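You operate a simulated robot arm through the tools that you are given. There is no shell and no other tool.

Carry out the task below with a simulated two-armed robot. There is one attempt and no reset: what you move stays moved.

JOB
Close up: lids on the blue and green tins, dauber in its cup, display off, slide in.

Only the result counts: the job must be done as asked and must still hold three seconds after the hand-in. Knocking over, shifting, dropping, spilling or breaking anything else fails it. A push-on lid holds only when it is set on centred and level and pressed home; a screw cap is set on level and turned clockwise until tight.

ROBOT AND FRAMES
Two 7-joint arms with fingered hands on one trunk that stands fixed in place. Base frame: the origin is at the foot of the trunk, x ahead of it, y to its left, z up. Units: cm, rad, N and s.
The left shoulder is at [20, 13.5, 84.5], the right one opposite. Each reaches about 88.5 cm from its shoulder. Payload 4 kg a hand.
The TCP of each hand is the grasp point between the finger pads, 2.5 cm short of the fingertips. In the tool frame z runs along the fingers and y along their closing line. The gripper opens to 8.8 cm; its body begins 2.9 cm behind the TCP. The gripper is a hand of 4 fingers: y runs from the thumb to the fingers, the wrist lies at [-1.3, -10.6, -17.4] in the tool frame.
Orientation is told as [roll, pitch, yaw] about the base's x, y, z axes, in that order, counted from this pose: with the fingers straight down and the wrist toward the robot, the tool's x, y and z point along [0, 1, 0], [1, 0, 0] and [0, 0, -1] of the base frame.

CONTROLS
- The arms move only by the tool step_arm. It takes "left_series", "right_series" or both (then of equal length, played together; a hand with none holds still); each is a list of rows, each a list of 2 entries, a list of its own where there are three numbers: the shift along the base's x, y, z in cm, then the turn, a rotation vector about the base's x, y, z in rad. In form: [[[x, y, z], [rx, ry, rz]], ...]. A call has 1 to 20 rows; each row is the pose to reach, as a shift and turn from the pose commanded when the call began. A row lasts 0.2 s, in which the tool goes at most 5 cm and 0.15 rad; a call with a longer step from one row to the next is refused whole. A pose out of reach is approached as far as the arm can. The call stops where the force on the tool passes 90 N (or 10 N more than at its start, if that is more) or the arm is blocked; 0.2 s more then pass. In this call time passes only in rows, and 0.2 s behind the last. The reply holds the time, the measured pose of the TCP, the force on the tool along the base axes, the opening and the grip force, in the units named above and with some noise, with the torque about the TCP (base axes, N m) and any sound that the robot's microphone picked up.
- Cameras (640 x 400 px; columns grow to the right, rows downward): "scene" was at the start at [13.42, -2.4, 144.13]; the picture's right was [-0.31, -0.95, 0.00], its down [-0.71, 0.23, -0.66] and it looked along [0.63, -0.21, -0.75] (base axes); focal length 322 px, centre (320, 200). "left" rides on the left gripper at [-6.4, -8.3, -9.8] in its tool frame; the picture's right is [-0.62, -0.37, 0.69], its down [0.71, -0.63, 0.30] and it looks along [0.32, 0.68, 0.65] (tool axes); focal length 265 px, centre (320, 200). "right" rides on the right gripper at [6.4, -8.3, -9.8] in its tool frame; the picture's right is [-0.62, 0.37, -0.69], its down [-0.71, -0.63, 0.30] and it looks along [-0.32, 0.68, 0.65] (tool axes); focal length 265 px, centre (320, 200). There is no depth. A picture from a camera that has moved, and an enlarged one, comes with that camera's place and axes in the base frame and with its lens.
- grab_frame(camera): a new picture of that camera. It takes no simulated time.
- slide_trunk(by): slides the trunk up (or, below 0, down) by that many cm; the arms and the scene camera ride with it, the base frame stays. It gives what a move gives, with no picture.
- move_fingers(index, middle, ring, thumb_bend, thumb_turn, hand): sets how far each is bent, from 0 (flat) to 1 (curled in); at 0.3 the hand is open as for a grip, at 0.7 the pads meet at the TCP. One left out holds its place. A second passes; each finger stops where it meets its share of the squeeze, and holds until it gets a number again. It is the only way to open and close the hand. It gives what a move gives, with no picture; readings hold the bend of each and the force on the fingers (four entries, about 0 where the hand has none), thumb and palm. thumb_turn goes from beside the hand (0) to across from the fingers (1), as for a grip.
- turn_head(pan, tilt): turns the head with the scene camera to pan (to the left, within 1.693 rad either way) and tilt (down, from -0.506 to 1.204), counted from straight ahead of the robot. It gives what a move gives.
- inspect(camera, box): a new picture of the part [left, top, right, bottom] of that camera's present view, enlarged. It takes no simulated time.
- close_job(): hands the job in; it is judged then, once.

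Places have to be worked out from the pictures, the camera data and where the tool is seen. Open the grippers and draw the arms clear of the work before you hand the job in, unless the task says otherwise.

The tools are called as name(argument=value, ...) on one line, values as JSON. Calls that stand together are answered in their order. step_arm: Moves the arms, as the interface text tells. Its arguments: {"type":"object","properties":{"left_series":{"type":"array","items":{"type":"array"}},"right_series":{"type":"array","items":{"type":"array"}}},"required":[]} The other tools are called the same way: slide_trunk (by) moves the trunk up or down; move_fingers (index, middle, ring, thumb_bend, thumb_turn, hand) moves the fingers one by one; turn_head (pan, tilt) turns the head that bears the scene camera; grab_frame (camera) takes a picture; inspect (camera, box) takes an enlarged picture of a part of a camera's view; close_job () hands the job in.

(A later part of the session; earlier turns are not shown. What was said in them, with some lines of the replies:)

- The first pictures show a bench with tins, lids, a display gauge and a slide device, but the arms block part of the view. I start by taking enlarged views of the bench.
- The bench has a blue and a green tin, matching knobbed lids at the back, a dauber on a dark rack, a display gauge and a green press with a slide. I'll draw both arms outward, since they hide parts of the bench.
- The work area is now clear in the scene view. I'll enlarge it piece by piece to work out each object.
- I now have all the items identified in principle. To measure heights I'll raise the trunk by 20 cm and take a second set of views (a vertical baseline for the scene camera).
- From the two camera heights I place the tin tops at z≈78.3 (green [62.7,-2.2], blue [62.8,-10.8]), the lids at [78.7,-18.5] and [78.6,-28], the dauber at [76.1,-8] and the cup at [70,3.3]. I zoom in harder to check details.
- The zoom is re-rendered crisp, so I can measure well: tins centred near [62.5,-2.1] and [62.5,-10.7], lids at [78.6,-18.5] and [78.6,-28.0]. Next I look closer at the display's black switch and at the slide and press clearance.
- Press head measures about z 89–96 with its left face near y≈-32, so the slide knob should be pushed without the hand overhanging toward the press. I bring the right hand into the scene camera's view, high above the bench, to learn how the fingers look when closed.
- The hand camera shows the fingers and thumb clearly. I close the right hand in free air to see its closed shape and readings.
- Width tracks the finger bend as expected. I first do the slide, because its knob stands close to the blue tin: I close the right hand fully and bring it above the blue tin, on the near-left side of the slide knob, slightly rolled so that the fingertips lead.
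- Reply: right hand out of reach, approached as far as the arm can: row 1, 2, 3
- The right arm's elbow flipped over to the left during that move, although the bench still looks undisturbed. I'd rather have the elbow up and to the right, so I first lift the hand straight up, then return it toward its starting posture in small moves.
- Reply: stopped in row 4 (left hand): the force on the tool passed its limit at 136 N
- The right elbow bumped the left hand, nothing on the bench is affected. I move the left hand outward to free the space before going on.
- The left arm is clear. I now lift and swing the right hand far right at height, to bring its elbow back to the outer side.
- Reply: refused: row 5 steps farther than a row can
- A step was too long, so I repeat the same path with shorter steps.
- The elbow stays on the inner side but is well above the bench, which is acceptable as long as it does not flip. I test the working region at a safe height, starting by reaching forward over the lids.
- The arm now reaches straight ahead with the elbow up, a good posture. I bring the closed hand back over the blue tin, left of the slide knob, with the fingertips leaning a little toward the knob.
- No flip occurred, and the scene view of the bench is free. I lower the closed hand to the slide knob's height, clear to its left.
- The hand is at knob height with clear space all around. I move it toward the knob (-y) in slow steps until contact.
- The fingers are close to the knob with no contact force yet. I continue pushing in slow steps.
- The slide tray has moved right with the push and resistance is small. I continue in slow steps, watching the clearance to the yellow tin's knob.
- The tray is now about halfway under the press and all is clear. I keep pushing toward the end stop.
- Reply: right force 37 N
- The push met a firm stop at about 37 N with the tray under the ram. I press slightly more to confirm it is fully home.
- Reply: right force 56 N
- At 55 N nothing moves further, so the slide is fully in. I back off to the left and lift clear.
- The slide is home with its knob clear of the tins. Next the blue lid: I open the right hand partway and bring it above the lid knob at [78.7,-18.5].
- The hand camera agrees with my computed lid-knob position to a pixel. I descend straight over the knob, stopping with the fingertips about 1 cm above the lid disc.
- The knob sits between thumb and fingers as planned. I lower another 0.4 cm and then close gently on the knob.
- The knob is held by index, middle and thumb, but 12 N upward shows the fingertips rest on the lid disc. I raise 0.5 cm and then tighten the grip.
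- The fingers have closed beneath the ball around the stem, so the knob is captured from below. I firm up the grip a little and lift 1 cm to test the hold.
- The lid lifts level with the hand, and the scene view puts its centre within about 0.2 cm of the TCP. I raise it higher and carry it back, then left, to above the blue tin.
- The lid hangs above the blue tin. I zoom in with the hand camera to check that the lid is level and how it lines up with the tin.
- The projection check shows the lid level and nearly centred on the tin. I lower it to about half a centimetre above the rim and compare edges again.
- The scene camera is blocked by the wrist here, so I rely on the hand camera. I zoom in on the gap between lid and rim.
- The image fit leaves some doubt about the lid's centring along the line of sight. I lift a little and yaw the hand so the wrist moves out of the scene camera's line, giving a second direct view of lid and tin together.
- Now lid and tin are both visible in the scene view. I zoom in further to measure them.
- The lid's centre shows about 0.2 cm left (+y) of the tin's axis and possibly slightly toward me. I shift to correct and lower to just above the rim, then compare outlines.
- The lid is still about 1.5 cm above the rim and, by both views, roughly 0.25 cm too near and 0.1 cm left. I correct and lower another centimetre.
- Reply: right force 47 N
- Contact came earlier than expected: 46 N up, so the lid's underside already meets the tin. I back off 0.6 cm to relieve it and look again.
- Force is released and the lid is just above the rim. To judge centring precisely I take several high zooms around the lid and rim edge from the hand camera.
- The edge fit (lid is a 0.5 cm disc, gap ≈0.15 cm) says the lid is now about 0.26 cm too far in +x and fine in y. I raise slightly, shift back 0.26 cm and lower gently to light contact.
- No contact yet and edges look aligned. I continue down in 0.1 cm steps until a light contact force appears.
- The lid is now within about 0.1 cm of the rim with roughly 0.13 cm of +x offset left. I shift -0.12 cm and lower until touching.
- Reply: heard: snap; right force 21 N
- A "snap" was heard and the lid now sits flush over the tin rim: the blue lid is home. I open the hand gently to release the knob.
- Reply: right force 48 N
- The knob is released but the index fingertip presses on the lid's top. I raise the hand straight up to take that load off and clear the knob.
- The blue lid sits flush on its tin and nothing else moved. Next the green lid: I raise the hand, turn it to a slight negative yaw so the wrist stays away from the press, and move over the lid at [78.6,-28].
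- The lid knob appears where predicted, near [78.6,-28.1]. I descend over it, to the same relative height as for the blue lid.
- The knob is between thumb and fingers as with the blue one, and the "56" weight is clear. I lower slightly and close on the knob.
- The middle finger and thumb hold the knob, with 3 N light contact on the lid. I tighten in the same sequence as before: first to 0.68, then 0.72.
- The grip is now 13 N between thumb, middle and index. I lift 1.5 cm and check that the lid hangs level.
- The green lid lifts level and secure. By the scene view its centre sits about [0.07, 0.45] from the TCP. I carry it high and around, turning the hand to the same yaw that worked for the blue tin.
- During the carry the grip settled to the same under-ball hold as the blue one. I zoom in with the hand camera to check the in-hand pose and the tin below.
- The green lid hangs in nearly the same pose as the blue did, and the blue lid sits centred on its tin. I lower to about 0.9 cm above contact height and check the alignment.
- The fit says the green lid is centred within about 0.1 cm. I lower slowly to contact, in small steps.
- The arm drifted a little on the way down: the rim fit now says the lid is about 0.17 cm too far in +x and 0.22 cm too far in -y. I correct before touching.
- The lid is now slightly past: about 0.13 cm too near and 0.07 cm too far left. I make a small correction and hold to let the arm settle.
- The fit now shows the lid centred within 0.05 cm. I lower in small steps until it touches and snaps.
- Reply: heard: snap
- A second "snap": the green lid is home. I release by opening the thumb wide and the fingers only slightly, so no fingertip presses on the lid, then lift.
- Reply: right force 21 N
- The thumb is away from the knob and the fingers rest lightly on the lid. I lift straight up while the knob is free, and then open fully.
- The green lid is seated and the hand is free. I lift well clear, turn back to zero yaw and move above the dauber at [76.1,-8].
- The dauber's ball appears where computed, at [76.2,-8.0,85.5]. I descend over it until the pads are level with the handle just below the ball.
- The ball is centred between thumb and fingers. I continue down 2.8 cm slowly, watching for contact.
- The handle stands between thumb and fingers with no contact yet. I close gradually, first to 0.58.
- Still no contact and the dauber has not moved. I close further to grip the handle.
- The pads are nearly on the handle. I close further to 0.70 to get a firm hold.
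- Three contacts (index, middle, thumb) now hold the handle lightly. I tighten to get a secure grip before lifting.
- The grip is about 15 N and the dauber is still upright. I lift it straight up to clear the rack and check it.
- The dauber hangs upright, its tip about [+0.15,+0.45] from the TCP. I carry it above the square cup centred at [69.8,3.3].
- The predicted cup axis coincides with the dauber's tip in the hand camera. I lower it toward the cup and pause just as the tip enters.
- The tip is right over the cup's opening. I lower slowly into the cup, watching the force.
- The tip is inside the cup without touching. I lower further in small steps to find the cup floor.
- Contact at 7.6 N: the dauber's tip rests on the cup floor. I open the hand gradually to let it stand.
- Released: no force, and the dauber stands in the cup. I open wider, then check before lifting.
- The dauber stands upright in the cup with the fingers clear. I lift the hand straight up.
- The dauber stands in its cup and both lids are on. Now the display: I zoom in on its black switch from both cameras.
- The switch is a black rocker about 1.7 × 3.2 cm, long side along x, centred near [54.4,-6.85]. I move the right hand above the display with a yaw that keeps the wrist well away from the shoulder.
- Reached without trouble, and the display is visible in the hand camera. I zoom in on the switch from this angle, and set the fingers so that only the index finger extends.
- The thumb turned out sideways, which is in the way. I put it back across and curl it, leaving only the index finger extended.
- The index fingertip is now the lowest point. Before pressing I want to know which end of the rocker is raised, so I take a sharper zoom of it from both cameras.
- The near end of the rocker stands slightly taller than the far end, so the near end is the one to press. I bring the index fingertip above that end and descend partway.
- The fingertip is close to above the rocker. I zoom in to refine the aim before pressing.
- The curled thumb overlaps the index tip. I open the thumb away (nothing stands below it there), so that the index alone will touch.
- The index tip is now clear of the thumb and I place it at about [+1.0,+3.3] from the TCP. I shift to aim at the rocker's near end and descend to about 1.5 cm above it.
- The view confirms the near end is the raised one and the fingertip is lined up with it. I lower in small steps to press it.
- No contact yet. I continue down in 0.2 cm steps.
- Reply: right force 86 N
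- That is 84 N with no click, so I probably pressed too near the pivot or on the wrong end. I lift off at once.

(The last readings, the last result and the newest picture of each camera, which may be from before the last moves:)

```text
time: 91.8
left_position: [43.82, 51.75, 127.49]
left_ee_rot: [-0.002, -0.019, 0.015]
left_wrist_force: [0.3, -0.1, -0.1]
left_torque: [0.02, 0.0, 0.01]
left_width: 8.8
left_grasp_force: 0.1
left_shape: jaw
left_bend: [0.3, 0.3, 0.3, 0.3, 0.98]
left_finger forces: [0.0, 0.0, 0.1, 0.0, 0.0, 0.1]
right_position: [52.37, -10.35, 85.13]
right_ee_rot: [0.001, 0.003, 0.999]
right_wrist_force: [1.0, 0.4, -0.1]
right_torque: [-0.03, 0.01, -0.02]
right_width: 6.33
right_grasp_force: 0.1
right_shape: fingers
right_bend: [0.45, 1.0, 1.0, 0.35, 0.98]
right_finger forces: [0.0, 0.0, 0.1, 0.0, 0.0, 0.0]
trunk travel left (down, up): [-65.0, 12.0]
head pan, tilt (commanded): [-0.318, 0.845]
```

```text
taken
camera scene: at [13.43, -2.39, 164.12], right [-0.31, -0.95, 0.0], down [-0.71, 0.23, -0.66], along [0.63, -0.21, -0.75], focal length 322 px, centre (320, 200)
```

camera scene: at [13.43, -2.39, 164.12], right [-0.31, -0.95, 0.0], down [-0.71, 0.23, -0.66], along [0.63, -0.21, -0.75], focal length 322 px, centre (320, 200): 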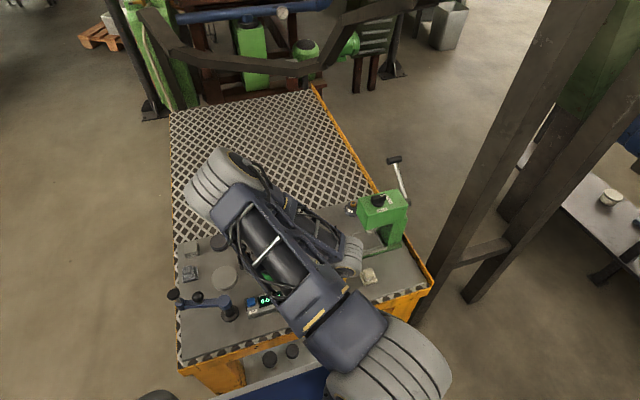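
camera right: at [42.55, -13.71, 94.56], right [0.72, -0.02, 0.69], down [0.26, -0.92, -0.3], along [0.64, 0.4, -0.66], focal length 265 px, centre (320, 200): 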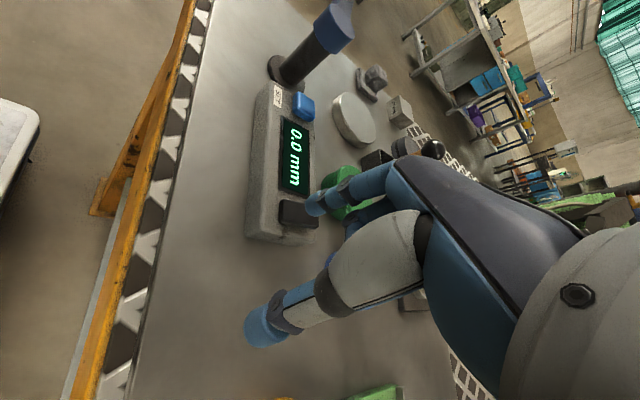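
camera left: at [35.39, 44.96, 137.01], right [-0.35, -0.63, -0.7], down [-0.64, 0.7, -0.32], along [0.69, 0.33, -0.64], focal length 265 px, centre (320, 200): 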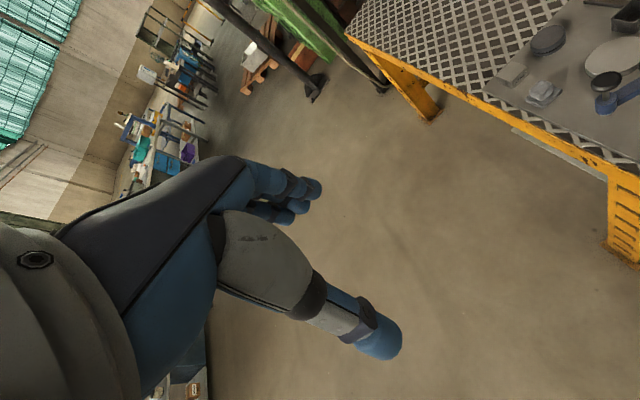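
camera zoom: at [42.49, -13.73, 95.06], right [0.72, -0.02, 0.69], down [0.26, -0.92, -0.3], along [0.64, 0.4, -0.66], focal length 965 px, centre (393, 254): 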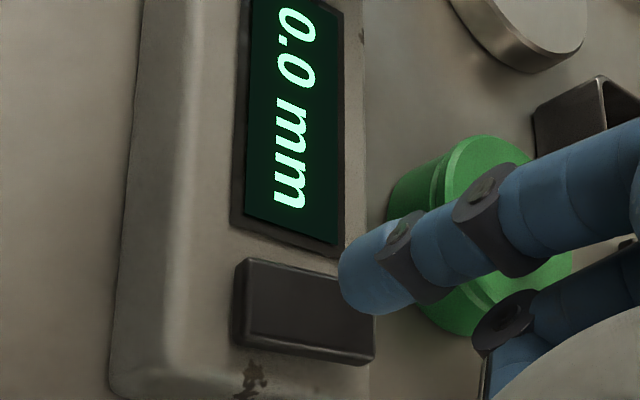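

The display stayed on, so the near end must already be down. I move the fingertip to the rocker's far end (x≈55.4) and lower to just above it.

step_arm(right_series=[[[1.0, 0, 0], [0, 0, 0]], [[1.95, 0, 0], [0, 0, 0]], [[1.95, 0, -1.0], [0, 0, 0]], [[1.95, 0, -1.6], [0, 0, 0]], [[1.95, 0, -1.6], [0, 0, 0]]])

inspect(camera="right", box=[230, 140, 390, 240])

```text
time: 93.0
left_position: [43.78, 51.86, 127.46]
left_ee_rot: [-0.002, -0.017, 0.016]
left_wrist_force: [1.1, 0.3, 0.4]
left_torque: [0.0, -0.01, 0.03]
left_width: 8.76
left_grasp_force: 0.0
left_shape: jaw
left_bend: [0.3, 0.3, 0.3, 0.3, 0.98]
left_finger forces: [0.0, 0.0, 0.0, 0.0, 0.0, 0.0]
right_position: [54.34, -10.35, 83.7]
right_ee_rot: [-0.002, 0.002, 0.998]
right_wrist_force: [-0.7, 0.0, 0.2]
right_torque: [0.0, -0.01, 0.03]
right_width: 6.34
right_grasp_force: 0.0
right_shape: fingers
right_bend: [0.45, 1.0, 1.0, 0.35, 0.98]
right_finger forces: [0.0, 0.1, 0.0, 0.0, 0.0, 0.0]
trunk travel left (down, up): [-65.0, 12.0]
head pan, tilt (commanded): [-0.318, 0.845]
```

```text
4.00 times, centred on (310, 190) of right
camera zoom: at [44.48, -13.73, 93.46], right [0.72, -0.02, 0.69], down [0.26, -0.92, -0.3], along [0.64, 0.4, -0.66], focal length 1062 px, centre (360, 240)
```

zoom: 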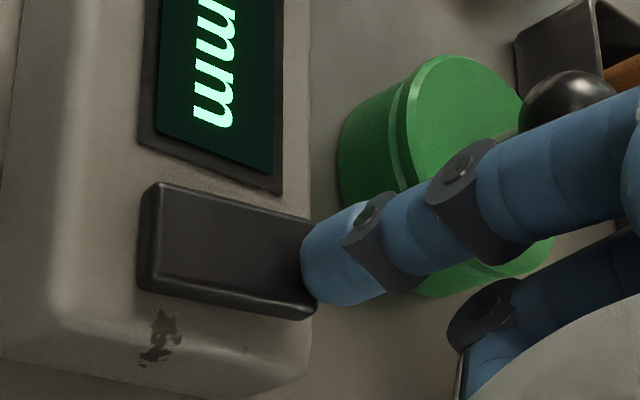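

The fingertip is over the far end of the rocker. I lower in small steps and watch for a click.

step_arm(right_series=[[[-0.15, 0, -0.15], [0, 0, 0]], [[-0.15, 0, -0.3], [0, 0, 0]], [[-0.15, 0, -0.4], [0, 0, 0]], [[-0.15, 0, -0.4], [0, 0, 0]]])

inspect(camera="right", box=[230, 140, 390, 240])

```text
time: 94.0
left_position: [43.84, 51.66, 127.4]
left_ee_rot: [-0.002, -0.017, 0.016]
left_wrist_force: [0.6, 0.8, 0.8]
left_torque: [0.01, -0.01, -0.02]
left_width: 8.78
left_grasp_force: 0.1
left_shape: jaw
left_bend: [0.3, 0.3, 0.3, 0.3, 0.98]
left_finger forces: [0.0, 0.1, 0.0, 0.0, 0.1, 0.0]
right_position: [54.28, -10.41, 83.29]
right_ee_rot: [0.001, 0.004, 1.0]
right_wrist_force: [-1.1, -0.1, 0.5]
right_torque: [-0.02, 0.02, -0.02]
right_width: 6.34
right_grasp_force: 0.0
right_shape: fingers
right_bend: [0.45, 1.0, 1.0, 0.35, 0.98]
right_finger forces: [0.1, 0.0, 0.0, 0.1, 0.0, 0.0]
trunk travel left (down, up): [-65.0, 12.0]
head pan, tilt (commanded): [-0.318, 0.845]
```

```text
4.00 times, centred on (310, 190) of right
camera zoom: at [44.34, -13.7, 93.11], right [0.72, -0.02, 0.69], down [0.26, -0.92, -0.3], along [0.64, 0.4, -0.66], focal length 1062 px, centre (360, 240)
```

zoom: 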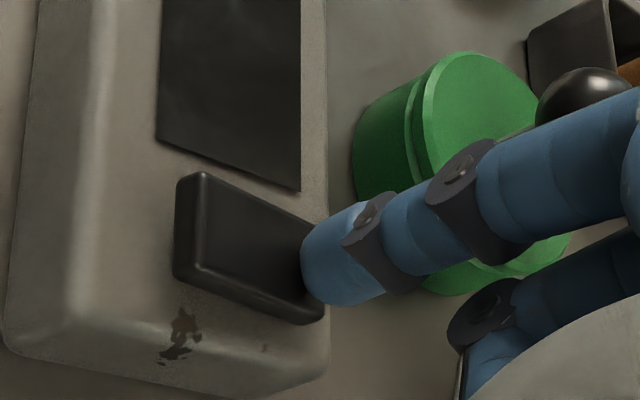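

The screen has gone dark and the rocker's near end is now up: the display is off. I lift the finger straight up and away.

step_arm(right_series=[[[0, 0, 1], [0, 0, 0]], [[0, 0, 3], [0, 0, 0]], [[0, 0, 6], [0, 0, 0]], [[0, 0, 10], [0, 0, 0]], [[0, 0, 14], [0, 0, 0]], [[0, 0, 18], [0, 0, 0]]])

inspect(camera="right", box=[130, 100, 330, 330])

grab_frame(camera="scene")

```text
time: 95.4
left_position: [43.79, 51.65, 127.45]
left_ee_rot: [-0.001, -0.016, 0.016]
left_wrist_force: [-0.1, -0.2, -0.2]
left_torque: [0.04, 0.02, -0.01]
left_width: 8.77
left_grasp_force: 0.0
left_shape: jaw
left_bend: [0.3, 0.3, 0.3, 0.3, 0.98]
left_finger forces: [0.1, 0.0, 0.0, 0.0, 0.0, 0.1]
right_position: [54.43, -10.59, 101.0]
right_ee_rot: [0.0, 0.004, 1.001]
right_wrist_force: [0.3, -0.5, 0.8]
right_torque: [-0.03, 0.01, 0.0]
right_width: 6.33
right_grasp_force: 0.1
right_shape: fingers
right_bend: [0.45, 1.0, 1.0, 0.35, 0.98]
right_finger forces: [0.0, 0.0, 0.0, 0.0, 0.1, 0.1]
trunk travel left (down, up): [-65.0, 12.0]
head pan, tilt (commanded): [-0.318, 0.845]
```

```text
1.74 times, centred on (230, 215) of right
camera zoom: at [44.42, -14.04, 110.87], right [0.72, -0.02, 0.69], down [0.26, -0.92, -0.3], along [0.64, 0.4, -0.66], focal length 462 px, centre (476, 174)
```

zoom: 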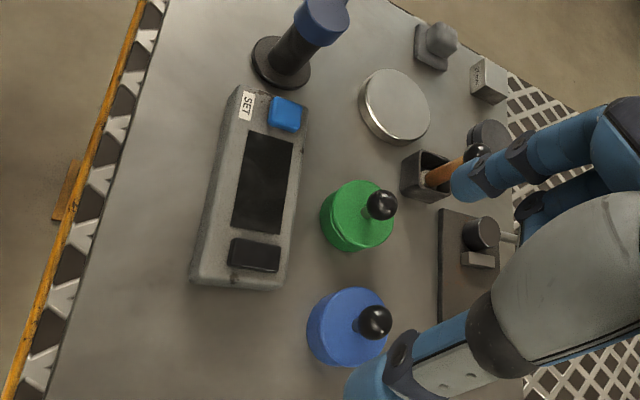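

```text
taken
camera scene: at [13.47, -2.37, 164.12], right [-0.31, -0.95, 0.0], down [-0.71, 0.23, -0.66], along [0.63, -0.21, -0.75], focal length 322 px, centre (320, 200)
```

scene: 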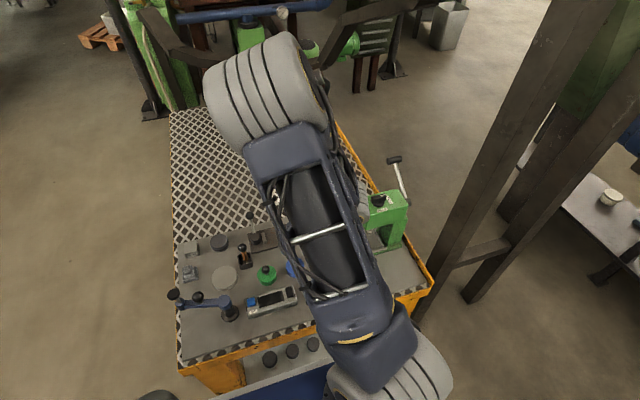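

Display off, lids on, dauber in its cup, slide in. I open the right hand and withdraw the right arm up and to the right, in moderate steps.

move_fingers(hand="right", index=0.3, middle=0.3, ring=0.3, thumb_bend=0.3, thumb_turn=0.98)

step_arm(right_series=[[[0, -1, 4], [0, 0, -0.1]], [[0, -2, 8], [0, 0, -0.2]], [[-1, -4, 12], [0, 0, -0.3]], [[-2, -6.5, 15], [0, 0, -0.42]], [[-3, -9, 18], [0, 0, -0.54]], [[-4, -12, 20.5], [0, 0, -0.66]], [[-5, -15, 22], [0, 0, -0.78]], [[-6, -18, 23.5], [0, 0, -0.9]], [[-6, -21, 24.5], [0, 0, -1.0]]])

grab_frame(camera="scene")

```text
time: 96.4
left_position: [43.88, 51.71, 127.5]
left_ee_rot: [-0.002, -0.016, 0.015]
left_wrist_force: [-0.4, 0.9, 0.4]
left_torque: [-0.01, 0.0, -0.03]
left_width: 8.79
left_grasp_force: 0.1
left_shape: jaw
left_bend: [0.3, 0.3, 0.3, 0.3, 0.98]
left_finger forces: [0.0, 0.0, 0.0, 0.0, 0.0, 0.0]
right_position: [54.41, -10.72, 101.04]
right_ee_rot: [-0.001, 0.001, 0.999]
right_wrist_force: [1.2, 0.3, 0.4]
right_torque: [0.0, 0.0, 0.02]
right_width: 8.45
right_grasp_force: 0.1
right_shape: fingers
right_bend: [0.3, 0.3, 0.3, 0.3, 0.96]
right_finger forces: [0.0, 0.1, 0.0, 0.0, 0.0, 0.0]
trunk travel left (down, up): [-65.0, 12.0]
head pan, tilt (commanded): [-0.318, 0.845]
```

```text
time: 98.4
left_position: [43.81, 51.66, 127.47]
left_ee_rot: [-0.001, -0.018, 0.015]
left_wrist_force: [-0.1, -0.6, 0.5]
left_torque: [0.01, -0.01, 0.03]
left_width: 8.81
left_grasp_force: 0.0
left_shape: jaw
left_bend: [0.3, 0.3, 0.3, 0.3, 0.98]
left_finger forces: [0.0, 0.0, 0.0, 0.0, 0.1, 0.0]
right_position: [48.07, -31.5, 125.72]
right_ee_rot: [0.0, 0.004, -0.005]
right_wrist_force: [-0.5, -0.4, 0.7]
right_torque: [-0.02, 0.02, 0.05]
right_width: 8.48
right_grasp_force: 0.0
right_shape: fingers
right_bend: [0.3, 0.3, 0.3, 0.3, 0.96]
right_finger forces: [0.0, 0.1, 0.0, 0.0, 0.0, 0.0]
trunk travel left (down, up): [-65.0, 12.0]
head pan, tilt (commanded): [-0.318, 0.845]
```

```text
taken
camera scene: at [13.42, -2.38, 164.13], right [-0.31, -0.95, 0.0], down [-0.71, 0.23, -0.66], along [0.63, -0.21, -0.75], focal length 322 px, centre (320, 200)
```

scene: 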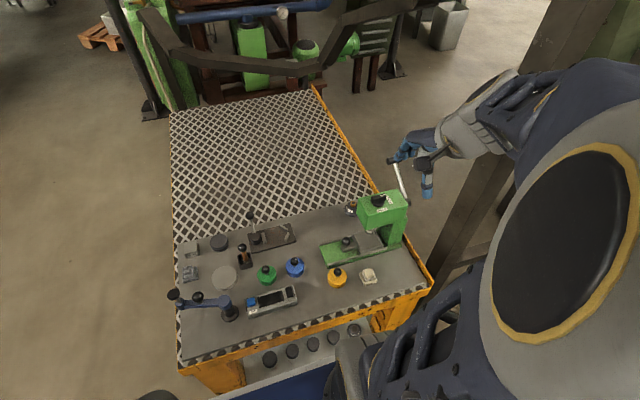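

The arm is withdrawn and the whole bench is in view. I inspect each item closely before handing in.

inspect(camera="scene", box=[225, 245, 325, 315])

inspect(camera="scene", box=[255, 255, 315, 295])

inspect(camera="scene", box=[300, 180, 420, 290])

inspect(camera="scene", box=[165, 200, 305, 320])

```text
5.71 times, centred on (275, 280) of scene
camera zoom: at [13.42, -2.38, 164.13], right [-0.31, -0.95, 0.0], down [-0.71, 0.23, -0.66], along [0.63, -0.21, -0.75], focal length 1839 px, centre (577, -257)
```

zoom: 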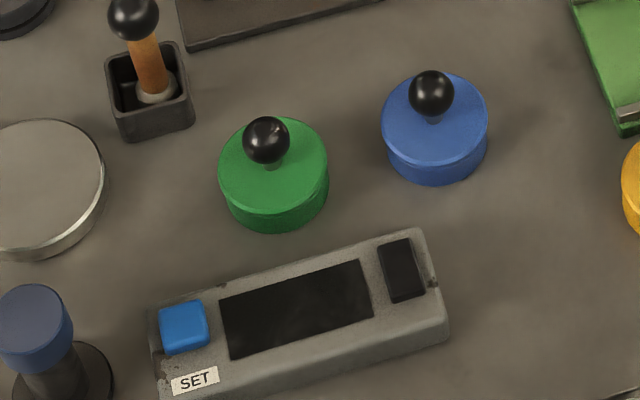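

```text
10.00 times, centred on (285, 275) of scene
camera zoom: at [13.42, -2.38, 164.13], right [-0.31, -0.95, 0.0], down [-0.71, 0.23, -0.66], along [0.63, -0.21, -0.75], focal length 3218 px, centre (670, -550)
```

zoom: 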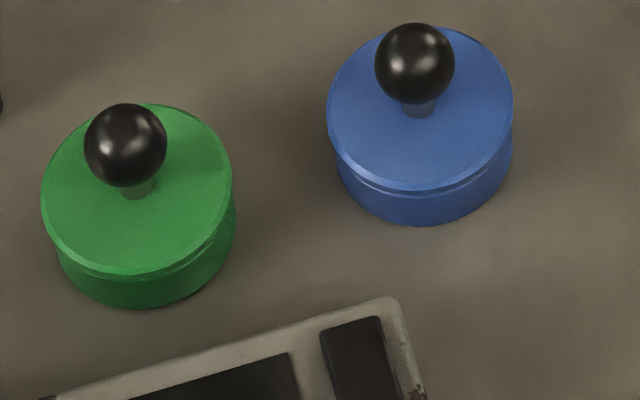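

```text
3.64 times, centred on (360, 235) of scene
camera zoom: at [13.42, -2.38, 164.13], right [-0.31, -0.95, 0.0], down [-0.71, 0.23, -0.66], along [0.63, -0.21, -0.75], focal length 1170 px, centre (174, 73)
```

zoom: 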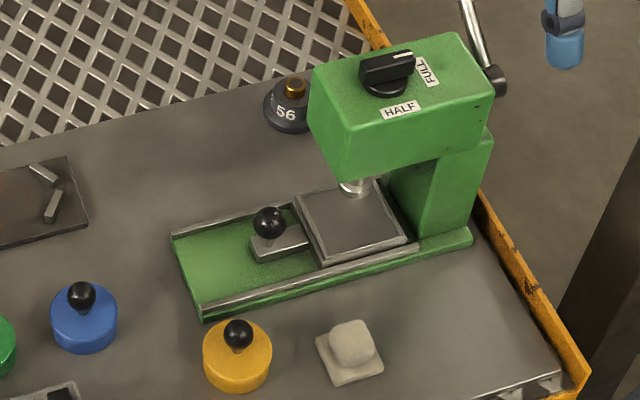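

```text
3.33 times, centred on (235, 260) of scene
camera zoom: at [13.42, -2.38, 164.13], right [-0.31, -0.95, 0.0], down [-0.71, 0.23, -0.66], along [0.63, -0.21, -0.75], focal length 1073 px, centre (603, 0)
```

zoom: 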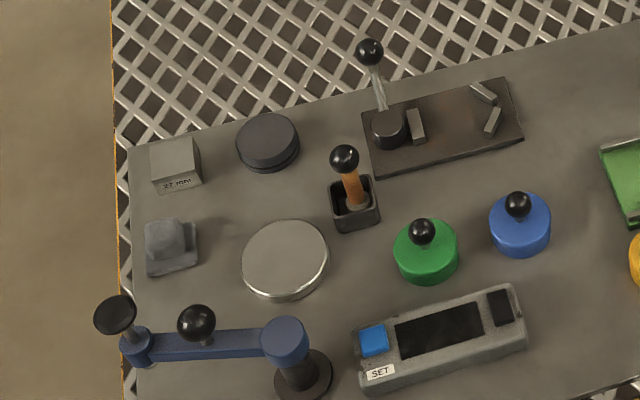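

All five items look right: both lids flush, dauber upright in the cup, display dark, slide at its stop, and everything else unmoved. I move the right arm a bit further clear and take a last look.

step_arm(right_series=[[[-1, -4, 0.5], [0, 0, 0]], [[-2, -8, 1], [0, 0, 0]], [[-3, -12, 1.5], [0, 0, 0]], [[-4, -16, 2], [0, 0, 0]], [[-5, -19, 2.5], [0, 0, 0]]])

grab_frame(camera="scene")

inspect(camera="scene", box=[165, 180, 425, 340])

```text
time: 99.6
left_position: [43.86, 51.72, 127.44]
left_ee_rot: [-0.004, -0.02, 0.016]
left_wrist_force: [-0.3, -0.4, -0.5]
left_torque: [-0.03, -0.05, 0.03]
left_width: 8.78
left_grasp_force: 0.0
left_shape: jaw
left_bend: [0.3, 0.3, 0.3, 0.3, 0.98]
left_finger forces: [0.0, 0.0, 0.0, 0.0, 0.1, 0.1]
right_position: [43.23, -50.16, 128.28]
right_ee_rot: [0.002, 0.002, -0.002]
right_wrist_force: [0.4, 0.0, 0.8]
right_torque: [0.01, 0.03, 0.0]
right_width: 8.47
right_grasp_force: 0.1
right_shape: fingers
right_bend: [0.3, 0.3, 0.3, 0.3, 0.96]
right_finger forces: [0.1, 0.0, 0.0, 0.0, 0.1, 0.0]
trunk travel left (down, up): [-65.0, 12.0]
head pan, tilt (commanded): [-0.318, 0.845]
```

```text
taken
camera scene: at [13.42, -2.36, 164.13], right [-0.31, -0.95, 0.0], down [-0.71, 0.23, -0.66], along [0.63, -0.21, -0.75], focal length 322 px, centre (320, 200)
```

scene: 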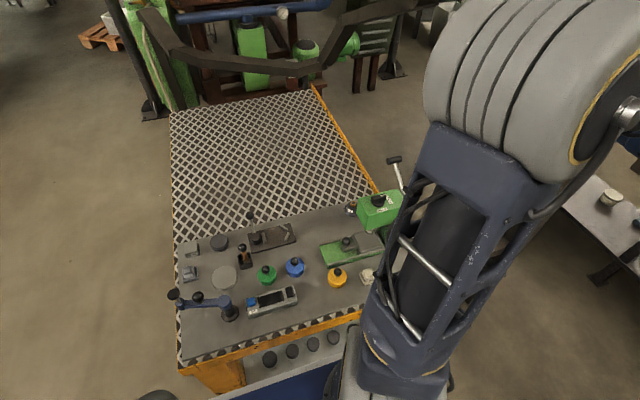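

```text
2.46 times, centred on (295, 260) of scene
camera zoom: at [13.42, -2.36, 164.13], right [-0.31, -0.95, 0.0], down [-0.71, 0.23, -0.66], along [0.63, -0.21, -0.75], focal length 792 px, centre (382, 52)
```

zoom: 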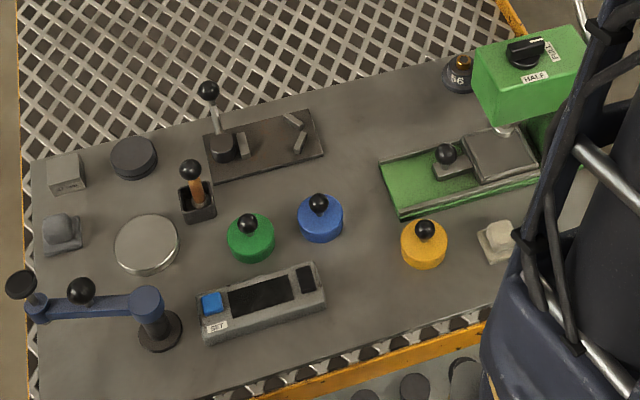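

The last view shows the job complete: both lids on, dauber in its cup, display off, slide in. Both hands are open and both arms are clear of the bench, so I hand the job in.

close_job()

```text
The job is handed in.
```

The job is done and handed in. The final check of the bench showed:

- **Lids:** both went home with an audible snap and sit flush, blue on the blue tin and green on the green.
- **Dauber:** it stands upright in the square cup.
- **Display:** it is off. My first press was on the wrong end of the rocker switch and reached about 84 N with no effect. Pressing the far end turned it off, and the unit did not move.
- **Slide:** it is in against its stop, and pushing to 55 N moved it no further.

Nothing else looked moved or knocked over in the final views. Early on, the right elbow bumped the left hand (136 N) above the bench; nothing on the bench was touched. While I was setting the blue lid, a first contact of 46 N came before it was centred. Any shift of the blue tin was too small to see afterwards.

Both hands are open and the arms are clear. The trunk is still 20 cm above where it started.
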